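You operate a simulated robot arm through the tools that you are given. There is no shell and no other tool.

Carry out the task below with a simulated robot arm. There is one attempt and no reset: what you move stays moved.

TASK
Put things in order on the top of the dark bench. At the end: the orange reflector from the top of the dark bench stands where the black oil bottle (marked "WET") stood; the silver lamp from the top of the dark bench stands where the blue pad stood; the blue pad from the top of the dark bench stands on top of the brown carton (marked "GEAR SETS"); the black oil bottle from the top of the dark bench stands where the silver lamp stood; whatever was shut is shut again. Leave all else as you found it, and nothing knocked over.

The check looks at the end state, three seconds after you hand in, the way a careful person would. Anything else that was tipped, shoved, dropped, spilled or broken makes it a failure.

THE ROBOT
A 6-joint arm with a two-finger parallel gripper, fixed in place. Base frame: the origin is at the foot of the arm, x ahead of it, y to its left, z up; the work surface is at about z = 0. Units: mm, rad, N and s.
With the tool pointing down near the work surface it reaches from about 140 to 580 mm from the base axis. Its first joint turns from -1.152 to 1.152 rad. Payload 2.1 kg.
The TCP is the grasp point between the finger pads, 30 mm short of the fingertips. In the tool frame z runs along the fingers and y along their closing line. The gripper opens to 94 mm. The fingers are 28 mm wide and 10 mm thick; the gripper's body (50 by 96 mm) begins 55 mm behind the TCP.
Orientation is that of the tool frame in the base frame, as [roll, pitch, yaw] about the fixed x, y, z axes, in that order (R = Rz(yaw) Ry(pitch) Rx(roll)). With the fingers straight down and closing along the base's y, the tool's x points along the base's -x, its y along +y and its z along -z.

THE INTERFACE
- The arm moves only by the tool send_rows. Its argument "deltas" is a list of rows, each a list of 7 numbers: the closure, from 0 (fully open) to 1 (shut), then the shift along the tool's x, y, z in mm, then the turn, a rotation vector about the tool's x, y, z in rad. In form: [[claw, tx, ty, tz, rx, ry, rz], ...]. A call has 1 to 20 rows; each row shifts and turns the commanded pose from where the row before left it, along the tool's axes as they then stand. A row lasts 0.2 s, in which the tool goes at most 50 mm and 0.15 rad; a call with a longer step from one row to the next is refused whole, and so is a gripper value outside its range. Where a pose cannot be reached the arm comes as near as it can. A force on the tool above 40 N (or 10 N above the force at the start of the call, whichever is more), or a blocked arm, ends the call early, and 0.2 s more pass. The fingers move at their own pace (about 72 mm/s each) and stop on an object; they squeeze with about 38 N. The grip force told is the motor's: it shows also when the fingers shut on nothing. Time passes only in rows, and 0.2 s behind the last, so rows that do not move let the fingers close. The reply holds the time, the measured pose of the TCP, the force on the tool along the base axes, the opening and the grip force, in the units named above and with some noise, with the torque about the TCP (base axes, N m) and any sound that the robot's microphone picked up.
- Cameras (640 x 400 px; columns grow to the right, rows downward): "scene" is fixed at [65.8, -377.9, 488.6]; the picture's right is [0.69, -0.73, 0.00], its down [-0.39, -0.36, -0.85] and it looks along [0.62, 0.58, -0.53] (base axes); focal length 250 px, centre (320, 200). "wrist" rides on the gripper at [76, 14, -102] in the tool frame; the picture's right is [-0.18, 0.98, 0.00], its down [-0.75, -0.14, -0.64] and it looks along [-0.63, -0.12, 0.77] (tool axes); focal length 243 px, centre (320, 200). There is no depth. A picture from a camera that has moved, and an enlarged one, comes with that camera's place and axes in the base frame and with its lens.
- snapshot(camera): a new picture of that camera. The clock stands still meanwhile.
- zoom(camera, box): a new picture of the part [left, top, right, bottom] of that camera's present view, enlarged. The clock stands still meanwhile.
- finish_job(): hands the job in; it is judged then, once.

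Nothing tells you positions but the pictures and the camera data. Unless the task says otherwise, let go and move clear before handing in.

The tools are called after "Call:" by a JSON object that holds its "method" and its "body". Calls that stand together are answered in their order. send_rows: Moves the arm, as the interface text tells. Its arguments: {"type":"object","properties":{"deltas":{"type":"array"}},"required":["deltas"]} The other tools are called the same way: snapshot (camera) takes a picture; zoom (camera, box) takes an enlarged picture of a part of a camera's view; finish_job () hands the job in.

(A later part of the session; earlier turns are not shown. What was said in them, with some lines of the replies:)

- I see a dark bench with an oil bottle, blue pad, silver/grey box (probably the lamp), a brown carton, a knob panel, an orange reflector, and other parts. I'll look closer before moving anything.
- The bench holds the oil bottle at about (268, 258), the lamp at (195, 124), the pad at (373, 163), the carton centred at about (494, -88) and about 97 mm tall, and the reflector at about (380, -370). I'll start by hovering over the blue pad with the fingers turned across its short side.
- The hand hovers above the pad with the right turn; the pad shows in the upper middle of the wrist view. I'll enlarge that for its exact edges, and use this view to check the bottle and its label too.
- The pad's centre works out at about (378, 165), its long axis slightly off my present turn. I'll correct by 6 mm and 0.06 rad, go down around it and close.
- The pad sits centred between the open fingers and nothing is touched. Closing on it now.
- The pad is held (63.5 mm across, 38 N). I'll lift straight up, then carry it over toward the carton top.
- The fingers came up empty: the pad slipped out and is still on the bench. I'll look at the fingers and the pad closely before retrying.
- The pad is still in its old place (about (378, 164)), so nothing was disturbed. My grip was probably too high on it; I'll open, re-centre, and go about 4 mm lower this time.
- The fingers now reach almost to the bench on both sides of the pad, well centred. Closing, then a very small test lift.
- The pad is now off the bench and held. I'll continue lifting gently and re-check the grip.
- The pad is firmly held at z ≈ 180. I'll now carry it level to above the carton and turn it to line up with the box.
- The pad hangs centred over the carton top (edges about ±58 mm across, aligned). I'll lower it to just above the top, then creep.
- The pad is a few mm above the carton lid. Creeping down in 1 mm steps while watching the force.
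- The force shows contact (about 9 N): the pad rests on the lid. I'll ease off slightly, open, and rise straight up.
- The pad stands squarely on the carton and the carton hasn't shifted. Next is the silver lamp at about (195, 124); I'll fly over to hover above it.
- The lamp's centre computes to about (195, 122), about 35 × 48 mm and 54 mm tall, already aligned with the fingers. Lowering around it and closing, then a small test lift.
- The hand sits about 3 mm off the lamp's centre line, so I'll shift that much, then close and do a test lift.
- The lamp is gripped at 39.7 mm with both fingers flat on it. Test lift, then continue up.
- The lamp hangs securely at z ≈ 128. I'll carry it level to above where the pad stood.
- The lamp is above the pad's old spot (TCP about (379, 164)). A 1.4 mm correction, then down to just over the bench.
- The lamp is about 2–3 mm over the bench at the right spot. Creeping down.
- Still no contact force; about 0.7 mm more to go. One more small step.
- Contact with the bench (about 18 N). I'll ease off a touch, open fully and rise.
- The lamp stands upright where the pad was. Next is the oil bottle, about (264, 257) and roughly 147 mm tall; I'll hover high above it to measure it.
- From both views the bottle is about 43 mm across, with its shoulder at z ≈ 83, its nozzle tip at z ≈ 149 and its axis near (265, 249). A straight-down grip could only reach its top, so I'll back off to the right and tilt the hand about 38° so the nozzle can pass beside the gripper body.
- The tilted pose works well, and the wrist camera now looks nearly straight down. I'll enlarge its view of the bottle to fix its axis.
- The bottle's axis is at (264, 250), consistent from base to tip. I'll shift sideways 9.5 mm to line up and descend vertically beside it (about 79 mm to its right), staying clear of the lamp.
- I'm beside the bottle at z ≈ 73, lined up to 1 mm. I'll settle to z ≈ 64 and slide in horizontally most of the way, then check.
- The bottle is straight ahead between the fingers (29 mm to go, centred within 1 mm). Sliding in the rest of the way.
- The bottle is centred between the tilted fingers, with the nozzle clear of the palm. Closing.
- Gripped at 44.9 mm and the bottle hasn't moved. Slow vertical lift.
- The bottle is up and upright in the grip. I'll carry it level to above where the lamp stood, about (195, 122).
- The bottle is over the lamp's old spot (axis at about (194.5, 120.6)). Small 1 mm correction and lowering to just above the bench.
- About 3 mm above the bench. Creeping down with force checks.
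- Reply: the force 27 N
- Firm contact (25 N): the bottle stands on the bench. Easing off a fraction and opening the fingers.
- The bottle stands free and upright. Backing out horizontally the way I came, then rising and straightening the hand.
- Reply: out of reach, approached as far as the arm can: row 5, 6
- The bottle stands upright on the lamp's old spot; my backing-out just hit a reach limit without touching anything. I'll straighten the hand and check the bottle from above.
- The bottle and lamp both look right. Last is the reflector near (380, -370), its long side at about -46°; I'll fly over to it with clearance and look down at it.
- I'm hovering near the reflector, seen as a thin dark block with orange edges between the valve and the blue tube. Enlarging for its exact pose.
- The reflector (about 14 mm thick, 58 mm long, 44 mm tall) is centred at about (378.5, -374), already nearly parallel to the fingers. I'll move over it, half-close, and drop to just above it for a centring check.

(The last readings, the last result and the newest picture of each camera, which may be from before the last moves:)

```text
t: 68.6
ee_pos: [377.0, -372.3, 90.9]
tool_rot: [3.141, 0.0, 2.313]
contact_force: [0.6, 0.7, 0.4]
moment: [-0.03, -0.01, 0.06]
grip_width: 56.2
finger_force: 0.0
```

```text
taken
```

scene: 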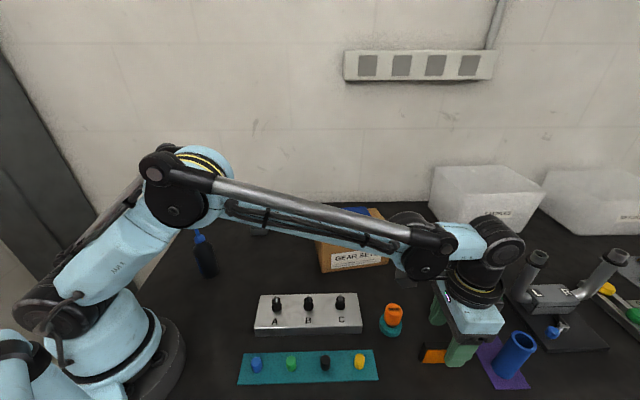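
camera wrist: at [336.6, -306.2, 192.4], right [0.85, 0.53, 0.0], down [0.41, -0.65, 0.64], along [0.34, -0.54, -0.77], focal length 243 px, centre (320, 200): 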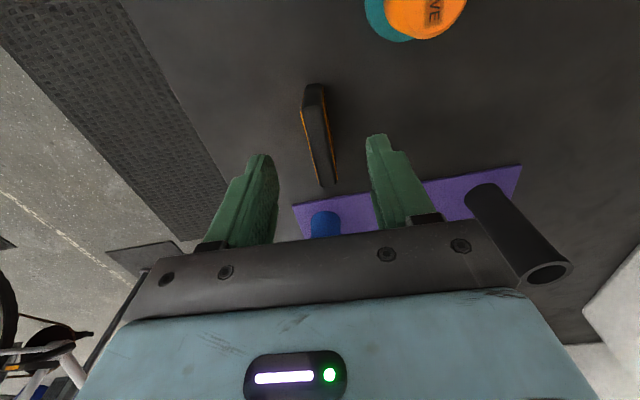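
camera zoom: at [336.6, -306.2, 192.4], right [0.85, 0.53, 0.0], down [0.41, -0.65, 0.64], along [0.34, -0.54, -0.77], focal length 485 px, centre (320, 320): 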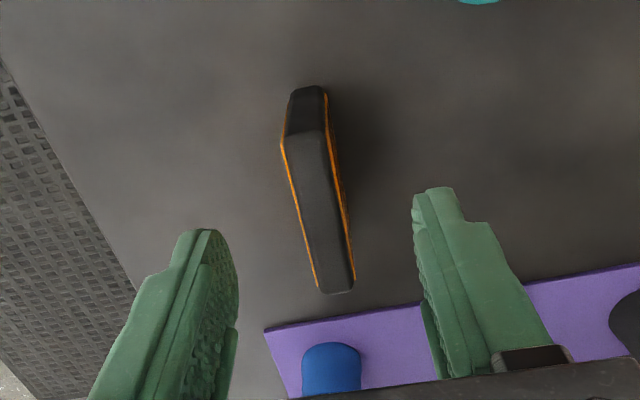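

Nearly centred: 2.5 mm along and 1 mm across to correct. Descending around the reflector.

Call:
{"method": "send_rows", "body": {"deltas": [[0.4, -2.5, -1.0, 0, 0, 0, 0], [0.4, 0, 0, 15, 0, 0, 0], [0.4, 0, 0, 18, 0, 0, 0], [0.4, 0, 0, 13, 0, 0, 0], [0.4, 0, 0, 8, 0, 0, 0], [0.4, 0, 0, 2, 0, 0, 0], [0.4, 0, 0, 0, 0, 0, 0]]}}

Call:
{"method": "zoom", "body": {"camera": "wrist", "box": [220, 60, 420, 260]}}

Call:
{"method": "zoom", "body": {"camera": "scene", "box": [370, 270, 560, 400]}}

```text
t: 70.2
ee_pos: [379.4, -376.2, 35.0]
tool_rot: [3.141, -0.001, 2.312]
contact_force: [0.2, -0.6, 0.0]
moment: [0.03, 0.01, 0.02]
grip_width: 56.5
finger_force: 0.0
```

```text
2.00 times, centred on (320, 160) of wrist
camera zoom: at [338.3, -310.5, 136.9], right [0.85, 0.53, 0.0], down [0.41, -0.65, 0.64], along [0.34, -0.54, -0.77], focal length 485 px, centre (320, 280)
```

zoom: 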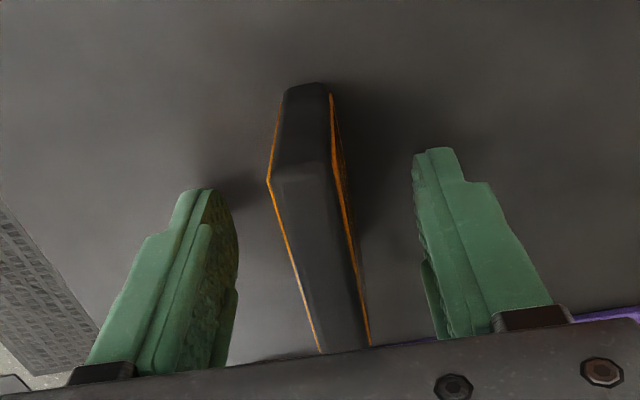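

```text
3.08 times, centred on (465, 335) of scene
camera zoom: at [65.8, -377.9, 488.6], right [0.69, -0.73, 0.0], down [-0.39, -0.36, -0.85], along [0.62, 0.58, -0.53], focal length 770 px, centre (-126, -215)
```

zoom: 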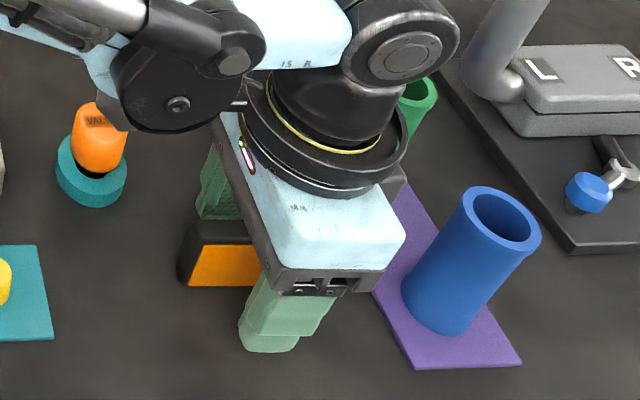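

The reflector is centred between the fingers, nothing else is close. Closing on it.

Call:
{"method": "send_rows", "body": {"deltas": [[0.7, 0, 0, 0, 0, 0, 0], [1, 0, 0, 0, 0, 0, 0], [1, 0, 0, 0, 0, 0, 0], [1, 0, 0, 0, 0, 0, 0], [1, 0, 0, 0, 0, 0, 0], [1, 0, 0, 0, 0, 0, 0]]}}

Call:
{"method": "zoom", "body": {"camera": "wrist", "box": [220, 60, 420, 260]}}

```text
t: 71.6
ee_pos: [379.2, -377.0, 34.9]
tool_rot: [3.14, -0.001, 2.313]
contact_force: [-0.4, -1.0, -0.5]
moment: [-0.01, 0.0, -0.03]
grip_width: 16.3
finger_force: 37.9
```

```text
2.00 times, centred on (320, 160) of wrist
camera zoom: at [338.3, -310.5, 137.1], right [0.85, 0.53, 0.0], down [0.41, -0.65, 0.64], along [0.34, -0.54, -0.77], focal length 485 px, centre (320, 280)
```

zoom: 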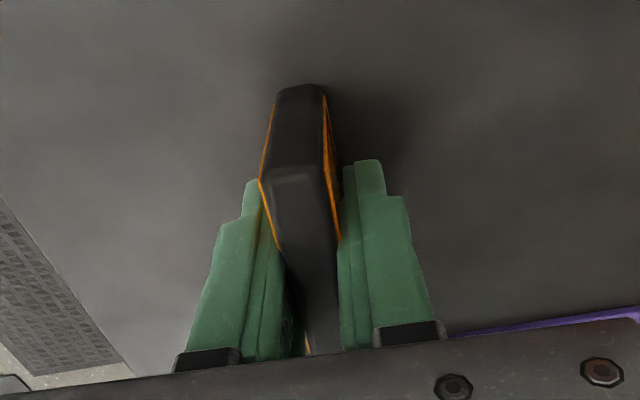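

The reflector is held (16.3 mm). Gentle lift straight up to a safe travel height.

Call:
{"method": "send_rows", "body": {"deltas": [[1, 0, 0, -2, 0, 0, 0], [1, 0, 0, -3, 0, 0, 0], [1, 0, 0, -5, 0, 0, 0], [1, 0, 0, -10, 0, 0, 0], [1, 0, 0, -16, 0, 0, 0], [1, 0, 0, -20, 0, 0, 0], [1, 0, 0, -22, 0, 0, 0], [1, 0, 0, -22, 0, 0, 0], [1, 0, 0, -22, 0, 0, 0], [1, 0, 0, -20, 0, 0, 0], [1, 0, 0, -14, 0, 0, 0], [1, 0, 0, -7, 0, 0, 0], [1, 0, 0, 0, 0, 0, 0]]}}

Call:
{"method": "snapshot", "body": {"camera": "wrist"}}

Call:
{"method": "snapshot", "body": {"camera": "scene"}}

```text
t: 74.4
ee_pos: [377.0, -373.7, 200.1]
tool_rot: [3.139, -0.002, 2.314]
contact_force: [-1.1, -0.4, 0.0]
moment: [-0.03, 0.01, 0.02]
grip_width: 16.3
finger_force: 38.2
```

```text
taken
camera wrist: at [335.5, -307.9, 301.3], right [0.85, 0.53, 0.0], down [0.41, -0.65, 0.64], along [0.34, -0.54, -0.77], focal length 243 px, centre (320, 200)
```

wrist: 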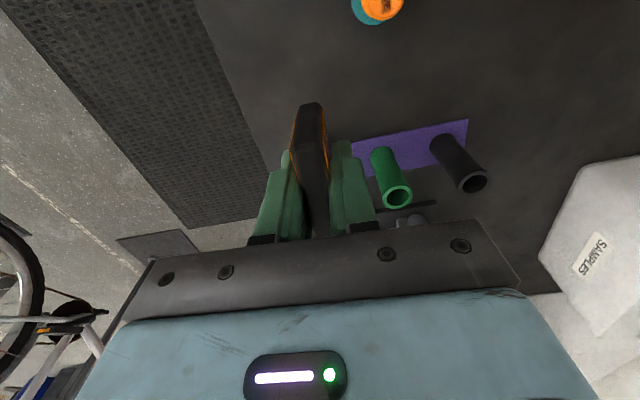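

```text
taken
```

scene: 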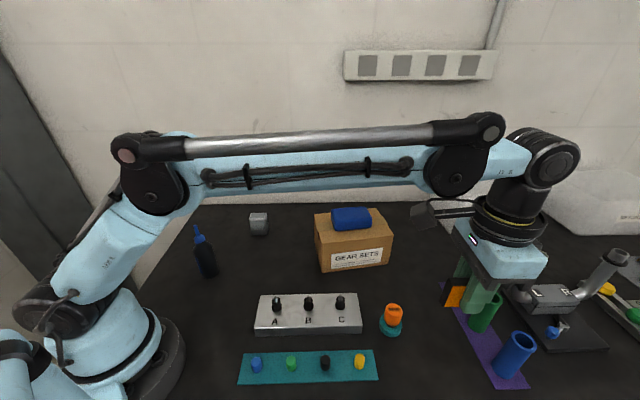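

The reflector is securely up at z ≈ 199. Carrying it level across the bench toward the bottle's old spot, first half of the way.

Call:
{"method": "send_rows", "body": {"deltas": [[1, 6.76, 4.28, 0, 0, 0, 0], [1, 13.52, 8.56, 0, 0, 0, 0], [1, 20.27, 12.84, 0, 0, 0, 0], [1, 23.65, 14.99, 0, 0, 0, 0], [1, 23.65, 14.99, 0, 0, 0, 0], [1, 23.65, 14.99, 0, 0, 0, 0], [1, 23.65, 14.99, 0, 0, 0, 0], [1, 23.65, 14.99, 0, 0, 0, 0], [1, 23.65, 14.99, 0, 0, 0, 0], [1, 23.65, 14.99, 0, 0, 0, 0], [1, 23.65, 14.99, 0, 0, 0, 0], [1, 20.27, 12.84, 0, 0, 0, 0], [1, 13.52, 8.56, 0, 0, 0, 0], [1, 6.76, 4.28, 0, 0, 0, 0], [1, 0, 0, 0, 0, 0, 0]]}}

Call:
{"method": "snapshot", "body": {"camera": "wrist"}}

Call:
{"method": "snapshot", "body": {"camera": "scene"}}

```text
t: 77.6
ee_pos: [323.9, -60.0, 198.3]
tool_rot: [3.139, 0.0, 2.313]
contact_force: [-0.5, -0.1, -0.8]
moment: [0.02, 0.01, -0.01]
grip_width: 16.3
finger_force: 38.3
```

```text
taken
camera wrist: at [282.3, 5.4, 300.9], right [0.85, 0.53, 0.0], down [0.41, -0.65, 0.64], along [0.34, -0.54, -0.77], focal length 243 px, centre (320, 200)
```

wrist: 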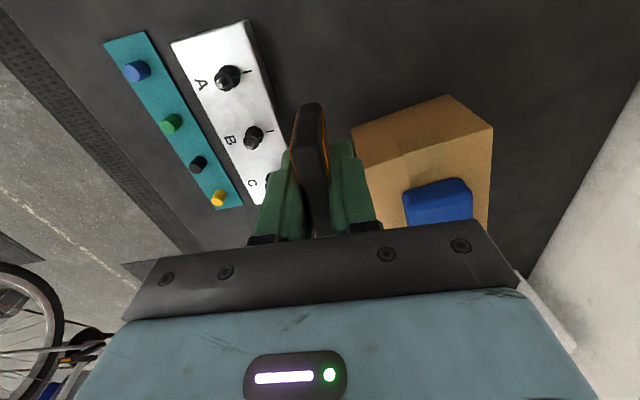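

```text
taken
```

scene: 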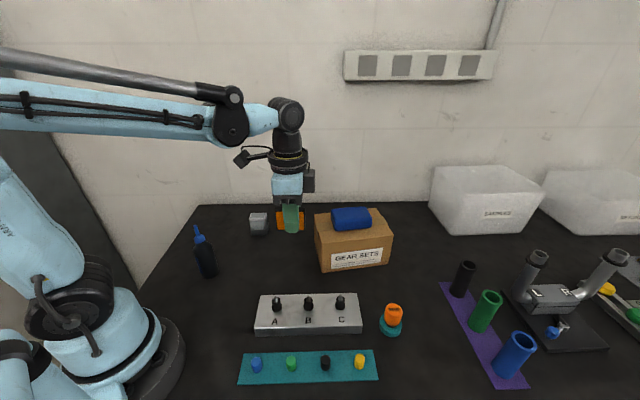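

Halfway, still firmly held. Continuing the second half to above the bottle's old spot.

Call:
{"method": "send_rows", "body": {"deltas": [[1, 6.8, 4.21, 0, 0, 0, 0], [1, 13.61, 8.42, 0, 0, 0, 0], [1, 20.41, 12.62, 0, 0, 0, 0], [1, 23.81, 14.73, 0, 0, 0, 0], [1, 23.81, 14.73, 0, 0, 0, 0], [1, 23.81, 14.73, 0, 0, 0, 0], [1, 23.81, 14.73, 0, 0, 0, 0], [1, 23.81, 14.73, 0, 0, 0, 0], [1, 23.81, 14.73, 0, 0, 0, 0], [1, 23.81, 14.73, 0, 0, 0, 0], [1, 20.41, 12.62, 0, 0, 0, 0], [1, 17.01, 10.52, 0, 0, 0, 0], [1, 13.61, 8.42, 0, 0, 0, 0], [1, 6.8, 4.21, 0, 0, 0, 0], [1, 4.34, 2.68, 0, 0, 0, 0], [1, 0, 0, 0, 0, 0, 0]]}}

Call:
{"method": "snapshot", "body": {"camera": "wrist"}}

Call:
{"method": "snapshot", "body": {"camera": "scene"}}

```text
t: 81.0
ee_pos: [263.4, 251.2, 201.1]
tool_rot: [3.14, -0.001, 2.314]
contact_force: [-0.8, -0.3, -0.8]
moment: [0.01, -0.06, 0.0]
grip_width: 16.1
finger_force: 38.5
```

```text
taken
camera wrist: at [222.6, 316.8, 303.0], right [0.85, 0.53, 0.0], down [0.41, -0.65, 0.64], along [0.34, -0.54, -0.77], focal length 243 px, centre (320, 200)
```

wrist: 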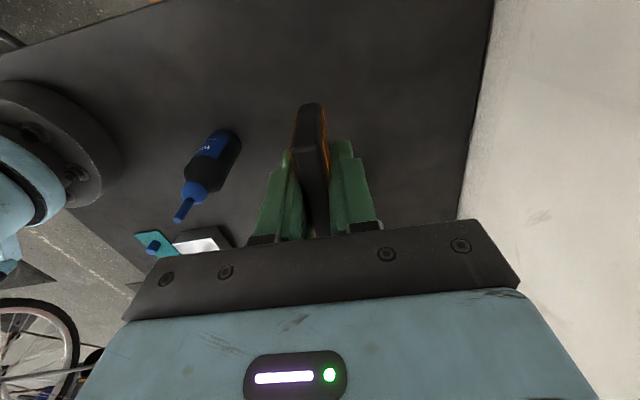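

```text
taken
```

scene: 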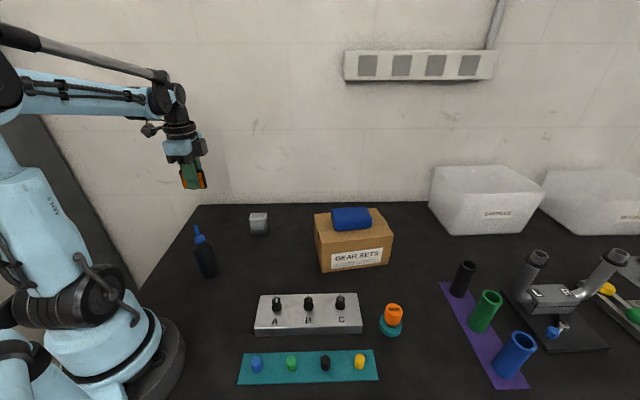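

The reflector is right above the bottle's old spot (TCP (264, 251)), clear of the bottle and lamp. Lowering.

Call:
{"method": "send_rows", "body": {"deltas": [[1, 0.3, 0.3, 10, 0, 0, 0], [1, 0, 0, 18, 0, 0, 0], [1, 0, 0, 24, 0, 0, 0], [1, 0, 0, 26, 0, 0, 0], [1, 0, 0, 26, 0, 0, 0], [1, 0, 0, 24, 0, 0, 0], [1, 0, 0, 18, 0, 0, 0], [1, 0, 0, 10, 0, 0, 0], [1, 0, 0, 5, 0, 0, 0], [1, 0, 0, 0, 0, 0, 0]]}}

Call:
{"method": "snapshot", "body": {"camera": "wrist"}}

Call:
{"method": "zoom", "body": {"camera": "scene", "box": [160, 170, 280, 280]}}

```text
t: 83.2
ee_pos: [263.7, 253.0, 40.0]
tool_rot: [3.14, -0.002, 2.312]
contact_force: [0.6, -0.7, -0.1]
moment: [0.01, 0.01, -0.02]
grip_width: 16.1
finger_force: 38.0
```

```text
taken
camera wrist: at [223.1, 318.0, 140.9], right [0.85, 0.53, 0.0], down [0.41, -0.65, 0.64], along [0.34, -0.54, -0.77], focal length 243 px, centre (320, 200)
```

wrist: 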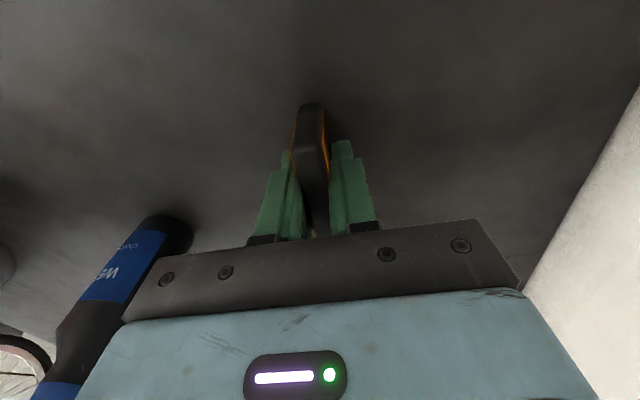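

```text
3.64 times, centred on (220, 225) of scene
camera zoom: at [65.8, -377.9, 488.6], right [0.69, -0.73, 0.0], down [-0.39, -0.36, -0.85], along [0.62, 0.58, -0.53], focal length 910 px, centre (684, 109)
```

zoom: 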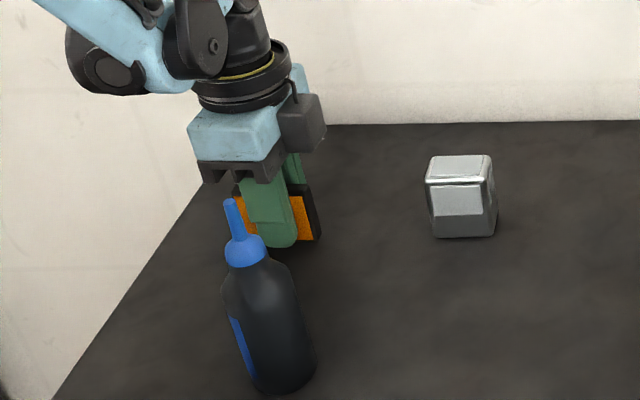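

About 4 mm above the bench. Creeping down.

Call:
{"method": "send_rows", "body": {"deltas": [[1, 0, 0, 1, 0, 0, 0], [1, 0, 0, 1, 0, 0, 0], [1, 0, 0, 0.6, 0, 0, 0], [1, 0, 0, 0, 0, 0, 0]]}}

Call:
{"method": "send_rows", "body": {"deltas": [[1, 0, 0, 0.6, 0, 0, 0], [1, 0, 0, 0, 0, 0, 0]]}}

```text
t: 84.2
ee_pos: [264.6, 253.0, 35.3]
tool_rot: [3.141, -0.003, 2.313]
contact_force: [0.3, -1.2, -0.2]
moment: [-0.03, -0.03, 0.02]
grip_width: 16.2
finger_force: 37.2
```

```text
t: 84.8
ee_pos: [263.4, 253.5, 35.5]
tool_rot: [3.139, -0.003, 2.313]
contact_force: [-0.1, -0.2, -0.1]
moment: [-0.01, -0.01, -0.04]
grip_width: 16.1
finger_force: 37.6
```

Call:
{"method": "send_rows", "body": {"deltas": [[1, 0, 0, 0.5, 0, 0, 0], [1, 0, 0, 0, 0, 0, 0]]}}

Call:
{"method": "zoom", "body": {"camera": "wrist", "box": [240, 80, 400, 250]}}

Call:
{"method": "zoom", "body": {"camera": "scene", "box": [200, 200, 270, 260]}}

```text
t: 85.4
ee_pos: [264.1, 253.7, 35.9]
tool_rot: [3.139, -0.002, 2.313]
contact_force: [0.0, -0.3, 0.4]
moment: [-0.04, 0.02, 0.0]
grip_width: 16.5
finger_force: 37.8
```

```text
2.35 times, centred on (320, 165) of wrist
camera zoom: at [222.6, 318.4, 137.4], right [0.85, 0.53, 0.0], down [0.41, -0.65, 0.64], along [0.34, -0.54, -0.77], focal length 571 px, centre (320, 282)
```

zoom: 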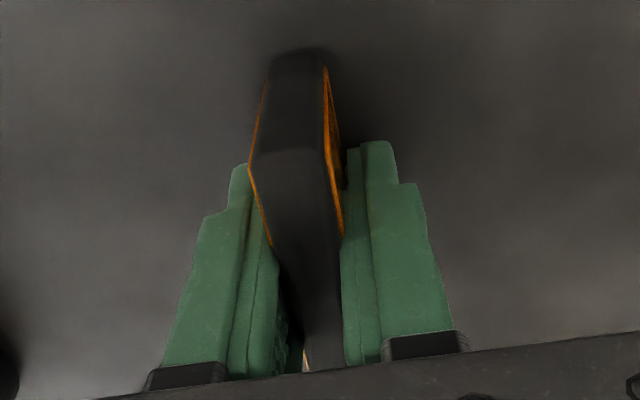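

```text
6.67 times, centred on (235, 230) of scene
camera zoom: at [65.8, -377.9, 488.6], right [0.69, -0.73, 0.0], down [-0.39, -0.36, -0.85], along [0.62, 0.58, -0.53], focal length 1668 px, centre (887, 0)
```

zoom: 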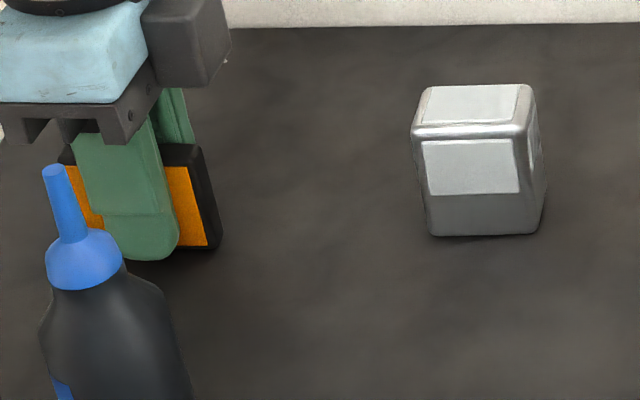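

Still free by a few tenths of a mm. Continuing in half-millimetre steps.

Call:
{"method": "send_rows", "body": {"deltas": [[1, 0, 0, 0.5, 0, 0, 0], [1, 0, 0, 0, 0, 0, 0]]}}

```text
t: 86.0
ee_pos: [263.3, 252.7, 34.7]
tool_rot: [3.14, -0.001, 2.311]
contact_force: [-1.0, 0.9, -0.3]
moment: [0.02, 0.01, 0.04]
grip_width: 16.0
finger_force: 38.1
```

Call:
{"method": "send_rows", "body": {"deltas": [[1, 0, 0, 0.4, 0, 0, 0], [1, 0, 0, 0, 0, 0, 0]]}}

```text
t: 86.6
ee_pos: [263.5, 253.0, 33.8]
tool_rot: [3.141, -0.001, 2.313]
contact_force: [-0.1, -0.1, -0.2]
moment: [-0.03, 0.0, 0.03]
grip_width: 16.1
finger_force: 38.1
```

Call:
{"method": "send_rows", "body": {"deltas": [[1, 0, 0, 0.4, 0, 0, 0], [1, 0, 0, 0, 0, 0, 0]]}}

Call:
{"method": "zoom", "body": {"camera": "wrist", "box": [240, 80, 400, 250]}}

Call:
{"method": "zoom", "body": {"camera": "scene", "box": [210, 205, 250, 245]}}

```text
t: 87.2
ee_pos: [262.8, 252.6, 34.2]
tool_rot: [3.14, -0.002, 2.312]
contact_force: [-2.7, 3.1, 14.0]
moment: [-0.04, -0.01, 0.02]
grip_width: 16.4
finger_force: 38.2
```

```text
2.35 times, centred on (320, 165) of wrist
camera zoom: at [222.7, 318.6, 136.5], right [0.85, 0.53, 0.0], down [0.41, -0.65, 0.64], along [0.34, -0.54, -0.77], focal length 571 px, centre (320, 282)
```

zoom: 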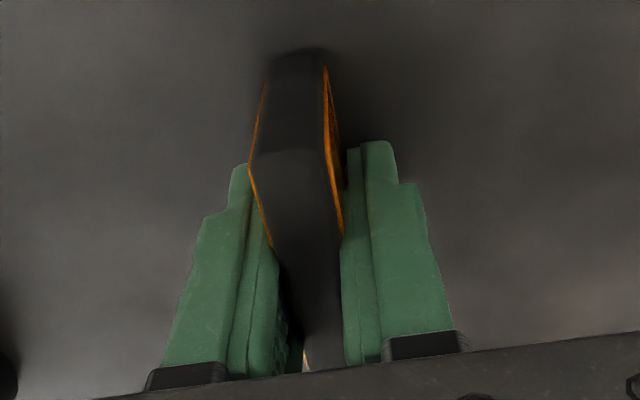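

```text
10.00 times, centred on (230, 225) of scene
camera zoom: at [65.7, -377.9, 488.6], right [0.69, -0.73, 0.0], down [-0.39, -0.36, -0.85], along [0.62, 0.58, -0.53], focal length 2502 px, centre (1220, -50)
```

zoom: 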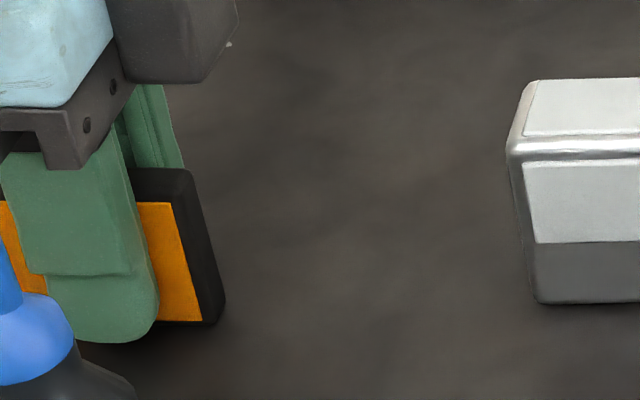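

Contact (14 N): the reflector stands on the bench. Easing off slightly and opening slowly.

Call:
{"method": "send_rows", "body": {"deltas": [[1, 0, 0, -0.3, 0, 0, 0], [0.78, 0, 0, 0, 0, 0, 0], [0.7, 0, 0, 0, 0, 0, 0], [0.55, 0, 0, 0, 0, 0, 0], [0.4, 0, 0, 0, 0, 0, 0], [0.4, 0, 0, 0, 0, 0, 0]]}}

Call:
{"method": "snapshot", "body": {"camera": "wrist"}}

Call:
{"method": "zoom", "body": {"camera": "scene", "box": [190, 190, 260, 260]}}

```text
t: 88.6
ee_pos: [263.4, 252.1, 34.2]
tool_rot: [3.14, -0.002, 2.312]
contact_force: [0.0, -0.4, 0.5]
moment: [0.02, -0.03, -0.01]
grip_width: 56.4
finger_force: 0.0
```

```text
taken
camera wrist: at [222.5, 317.9, 136.7], right [0.85, 0.53, 0.0], down [0.41, -0.65, 0.64], along [0.34, -0.54, -0.77], focal length 243 px, centre (320, 200)
```

wrist: 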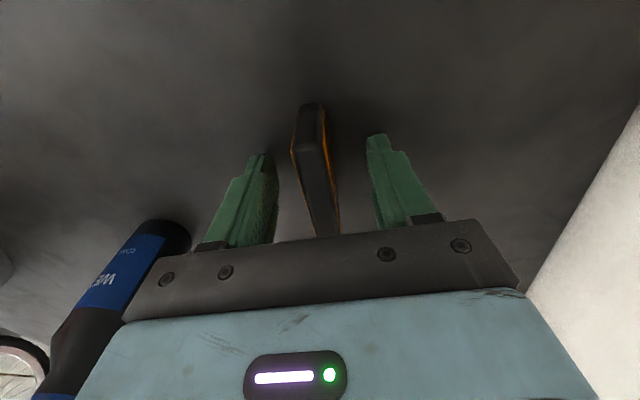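

```text
5.71 times, centred on (225, 225) of scene
camera zoom: at [65.8, -377.9, 488.6], right [0.69, -0.73, 0.0], down [-0.39, -0.36, -0.85], along [0.62, 0.58, -0.53], focal length 1430 px, centre (863, 57)
```

zoom: 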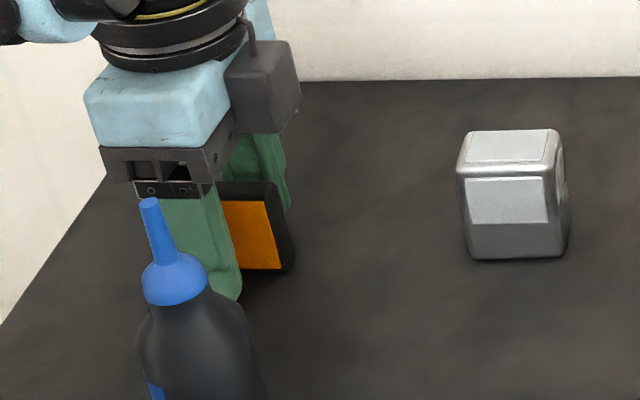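

The reflector stands free and upright between the open fingers. Rising straight up and clear.

Call:
{"method": "send_rows", "body": {"deltas": [[0.4, 0, 0, -4, 0, 0, 0], [0.4, 0, 0, -12, 0, 0, 0], [0.4, 0, 0, -20, 0, 0, 0], [0.4, 0, 0, -30, 0, 0, 0], [0.4, 0, 0, -40, 0, 0, 0], [0.4, 0, 0, -45, 0, 0, 0], [0.4, 0, 0, -45, 0, 0, 0], [0.2, 0, 0, -40, 0, 0, 0], [0, 0, 0, 0, 0, 0, 0]]}}

Call:
{"method": "snapshot", "body": {"camera": "wrist"}}

Call:
{"method": "snapshot", "body": {"camera": "scene"}}

Call:
{"method": "zoom", "body": {"camera": "scene", "box": [160, 180, 290, 290]}}

Call:
{"method": "zoom", "body": {"camera": "wrist", "box": [160, 0, 420, 180]}}

```text
t: 90.6
ee_pos: [267.3, 251.4, 268.7]
tool_rot: [3.141, 0.0, 2.313]
contact_force: [0.5, 0.4, -0.5]
moment: [0.01, 0.05, 0.01]
grip_width: 94.1
finger_force: 0.0
```

```text
taken
camera wrist: at [225.3, 317.4, 371.7], right [0.85, 0.53, 0.0], down [0.41, -0.65, 0.64], along [0.34, -0.54, -0.77], focal length 243 px, centre (320, 200)
```

wrist: 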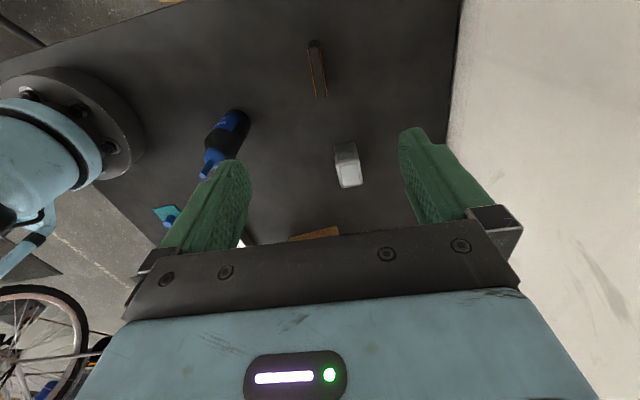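

```text
taken
```

scene: 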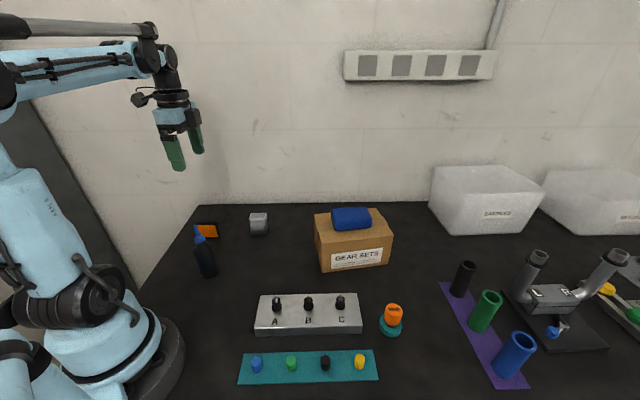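

```text
3.64 times, centred on (225, 235) of scene
camera zoom: at [65.8, -377.9, 488.6], right [0.69, -0.73, 0.0], down [-0.39, -0.36, -0.85], along [0.62, 0.58, -0.53], focal length 910 px, centre (666, 73)
```

zoom: 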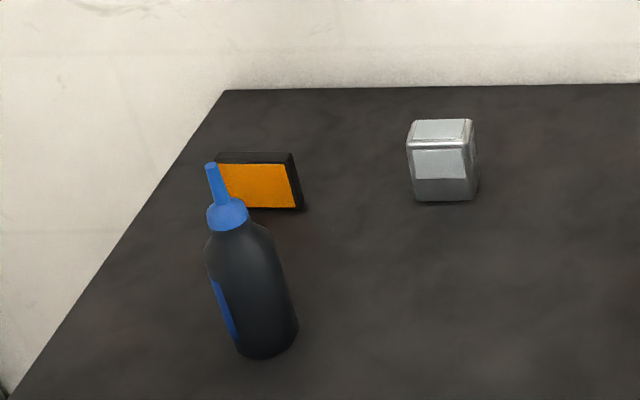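

```text
2.22 times, centred on (290, 90) of wrist
camera zoom: at [225.3, 317.4, 371.7], right [0.85, 0.53, 0.0], down [0.41, -0.65, 0.64], along [0.34, -0.54, -0.77], focal length 539 px, centre (387, 444)
```

zoom: 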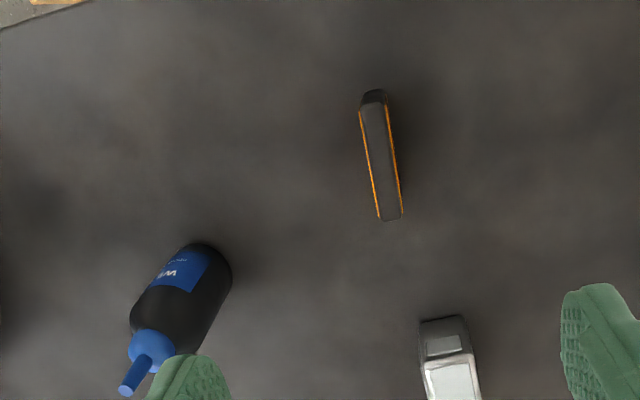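

All four items are where they should be: pad on carton, lamp on the pad's spot, bottle on the lamp's spot, reflector on the bottle's spot. A last close check of the carton and the rest of the bench while I lift a bit further clear.

Call:
{"method": "send_rows", "body": {"deltas": [[0, 0, 0, -25, 0, 0, 0], [0, 0, 0, -25, 0, 0, 0], [0, 0, 0, 0, 0, 0, 0]]}}

Call:
{"method": "zoom", "body": {"camera": "scene", "box": [290, 190, 410, 290]}}

Call:
{"method": "zoom", "body": {"camera": "scene", "box": [220, 240, 560, 400]}}

Call:
{"method": "zoom", "body": {"camera": "scene", "box": [160, 180, 290, 290]}}

```text
t: 91.4
ee_pos: [265.0, 251.2, 321.0]
tool_rot: [3.141, -0.002, 2.313]
contact_force: [0.4, 0.0, 0.7]
moment: [0.0, 0.0, 0.02]
grip_width: 94.2
finger_force: 0.1
```

```text
4.00 times, centred on (350, 240) of scene
camera zoom: at [65.8, -377.9, 488.6], right [0.69, -0.73, 0.0], down [-0.39, -0.36, -0.85], along [0.62, 0.58, -0.53], focal length 1001 px, centre (200, 40)
```

zoom: 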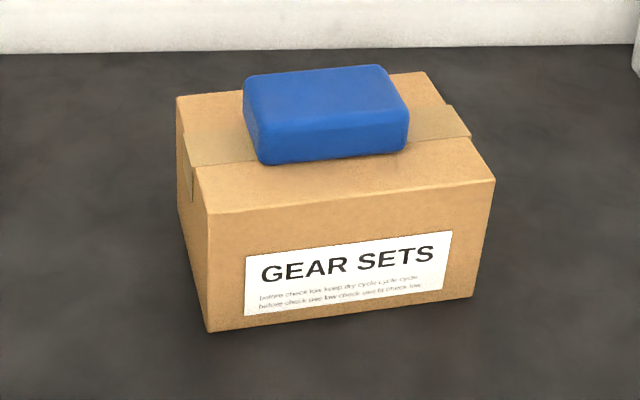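

```text
1.88 times, centred on (390, 320) of scene
camera zoom: at [65.8, -377.9, 488.6], right [0.69, -0.73, 0.0], down [-0.39, -0.36, -0.85], along [0.62, 0.58, -0.53], focal length 471 px, centre (188, -26)
```

zoom: 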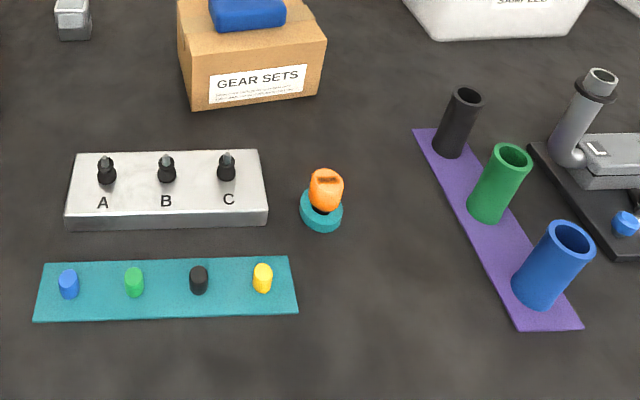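

```text
3.64 times, centred on (225, 235) of scene
camera zoom: at [65.8, -377.9, 488.6], right [0.69, -0.73, 0.0], down [-0.39, -0.36, -0.85], along [0.62, 0.58, -0.53], focal length 910 px, centre (666, 73)
```

zoom: 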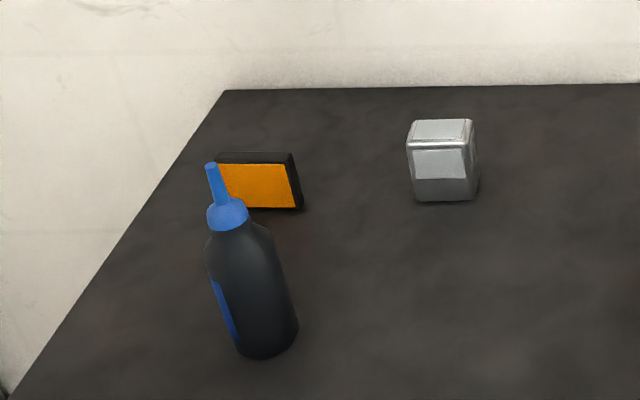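

Everything matches the task: all four items stand upright in their new places, the carton hasn't moved, and the rest of the bench looks as it did at the start. The hand is open and well clear, so I'm handing in.

Call:
{"method": "finish_job", "body": {}}

```text
The job is handed in.
```

The bench is in order and the job is handed in. My last pictures show all four items standing upright in their new places:

- **Blue pad:** flat on top of the "GEAR SETS" carton, near the middle; the carton did not shift.
- **Silver lamp:** where the pad stood.
- **Black oil bottle ("WET"):** where the lamp stood.
- **Orange reflector:** where the bottle stood.

By my measurements, the lamp, bottle and reflector are each within a few millimetres of the spot they were meant to take.

- **Pad slip:** my first grip on the pad slipped. It stayed on the bench in its place, and the second, lower grip held.
- **Reach limit:** while backing away from the bottle, the arm hit its reach limit for two rows. The bottle still stood upright on its spot afterwards.

I opened nothing, so nothing needed shutting. The rest of the bench looks as it did at the start, and I left the gripper open and clear of everything.
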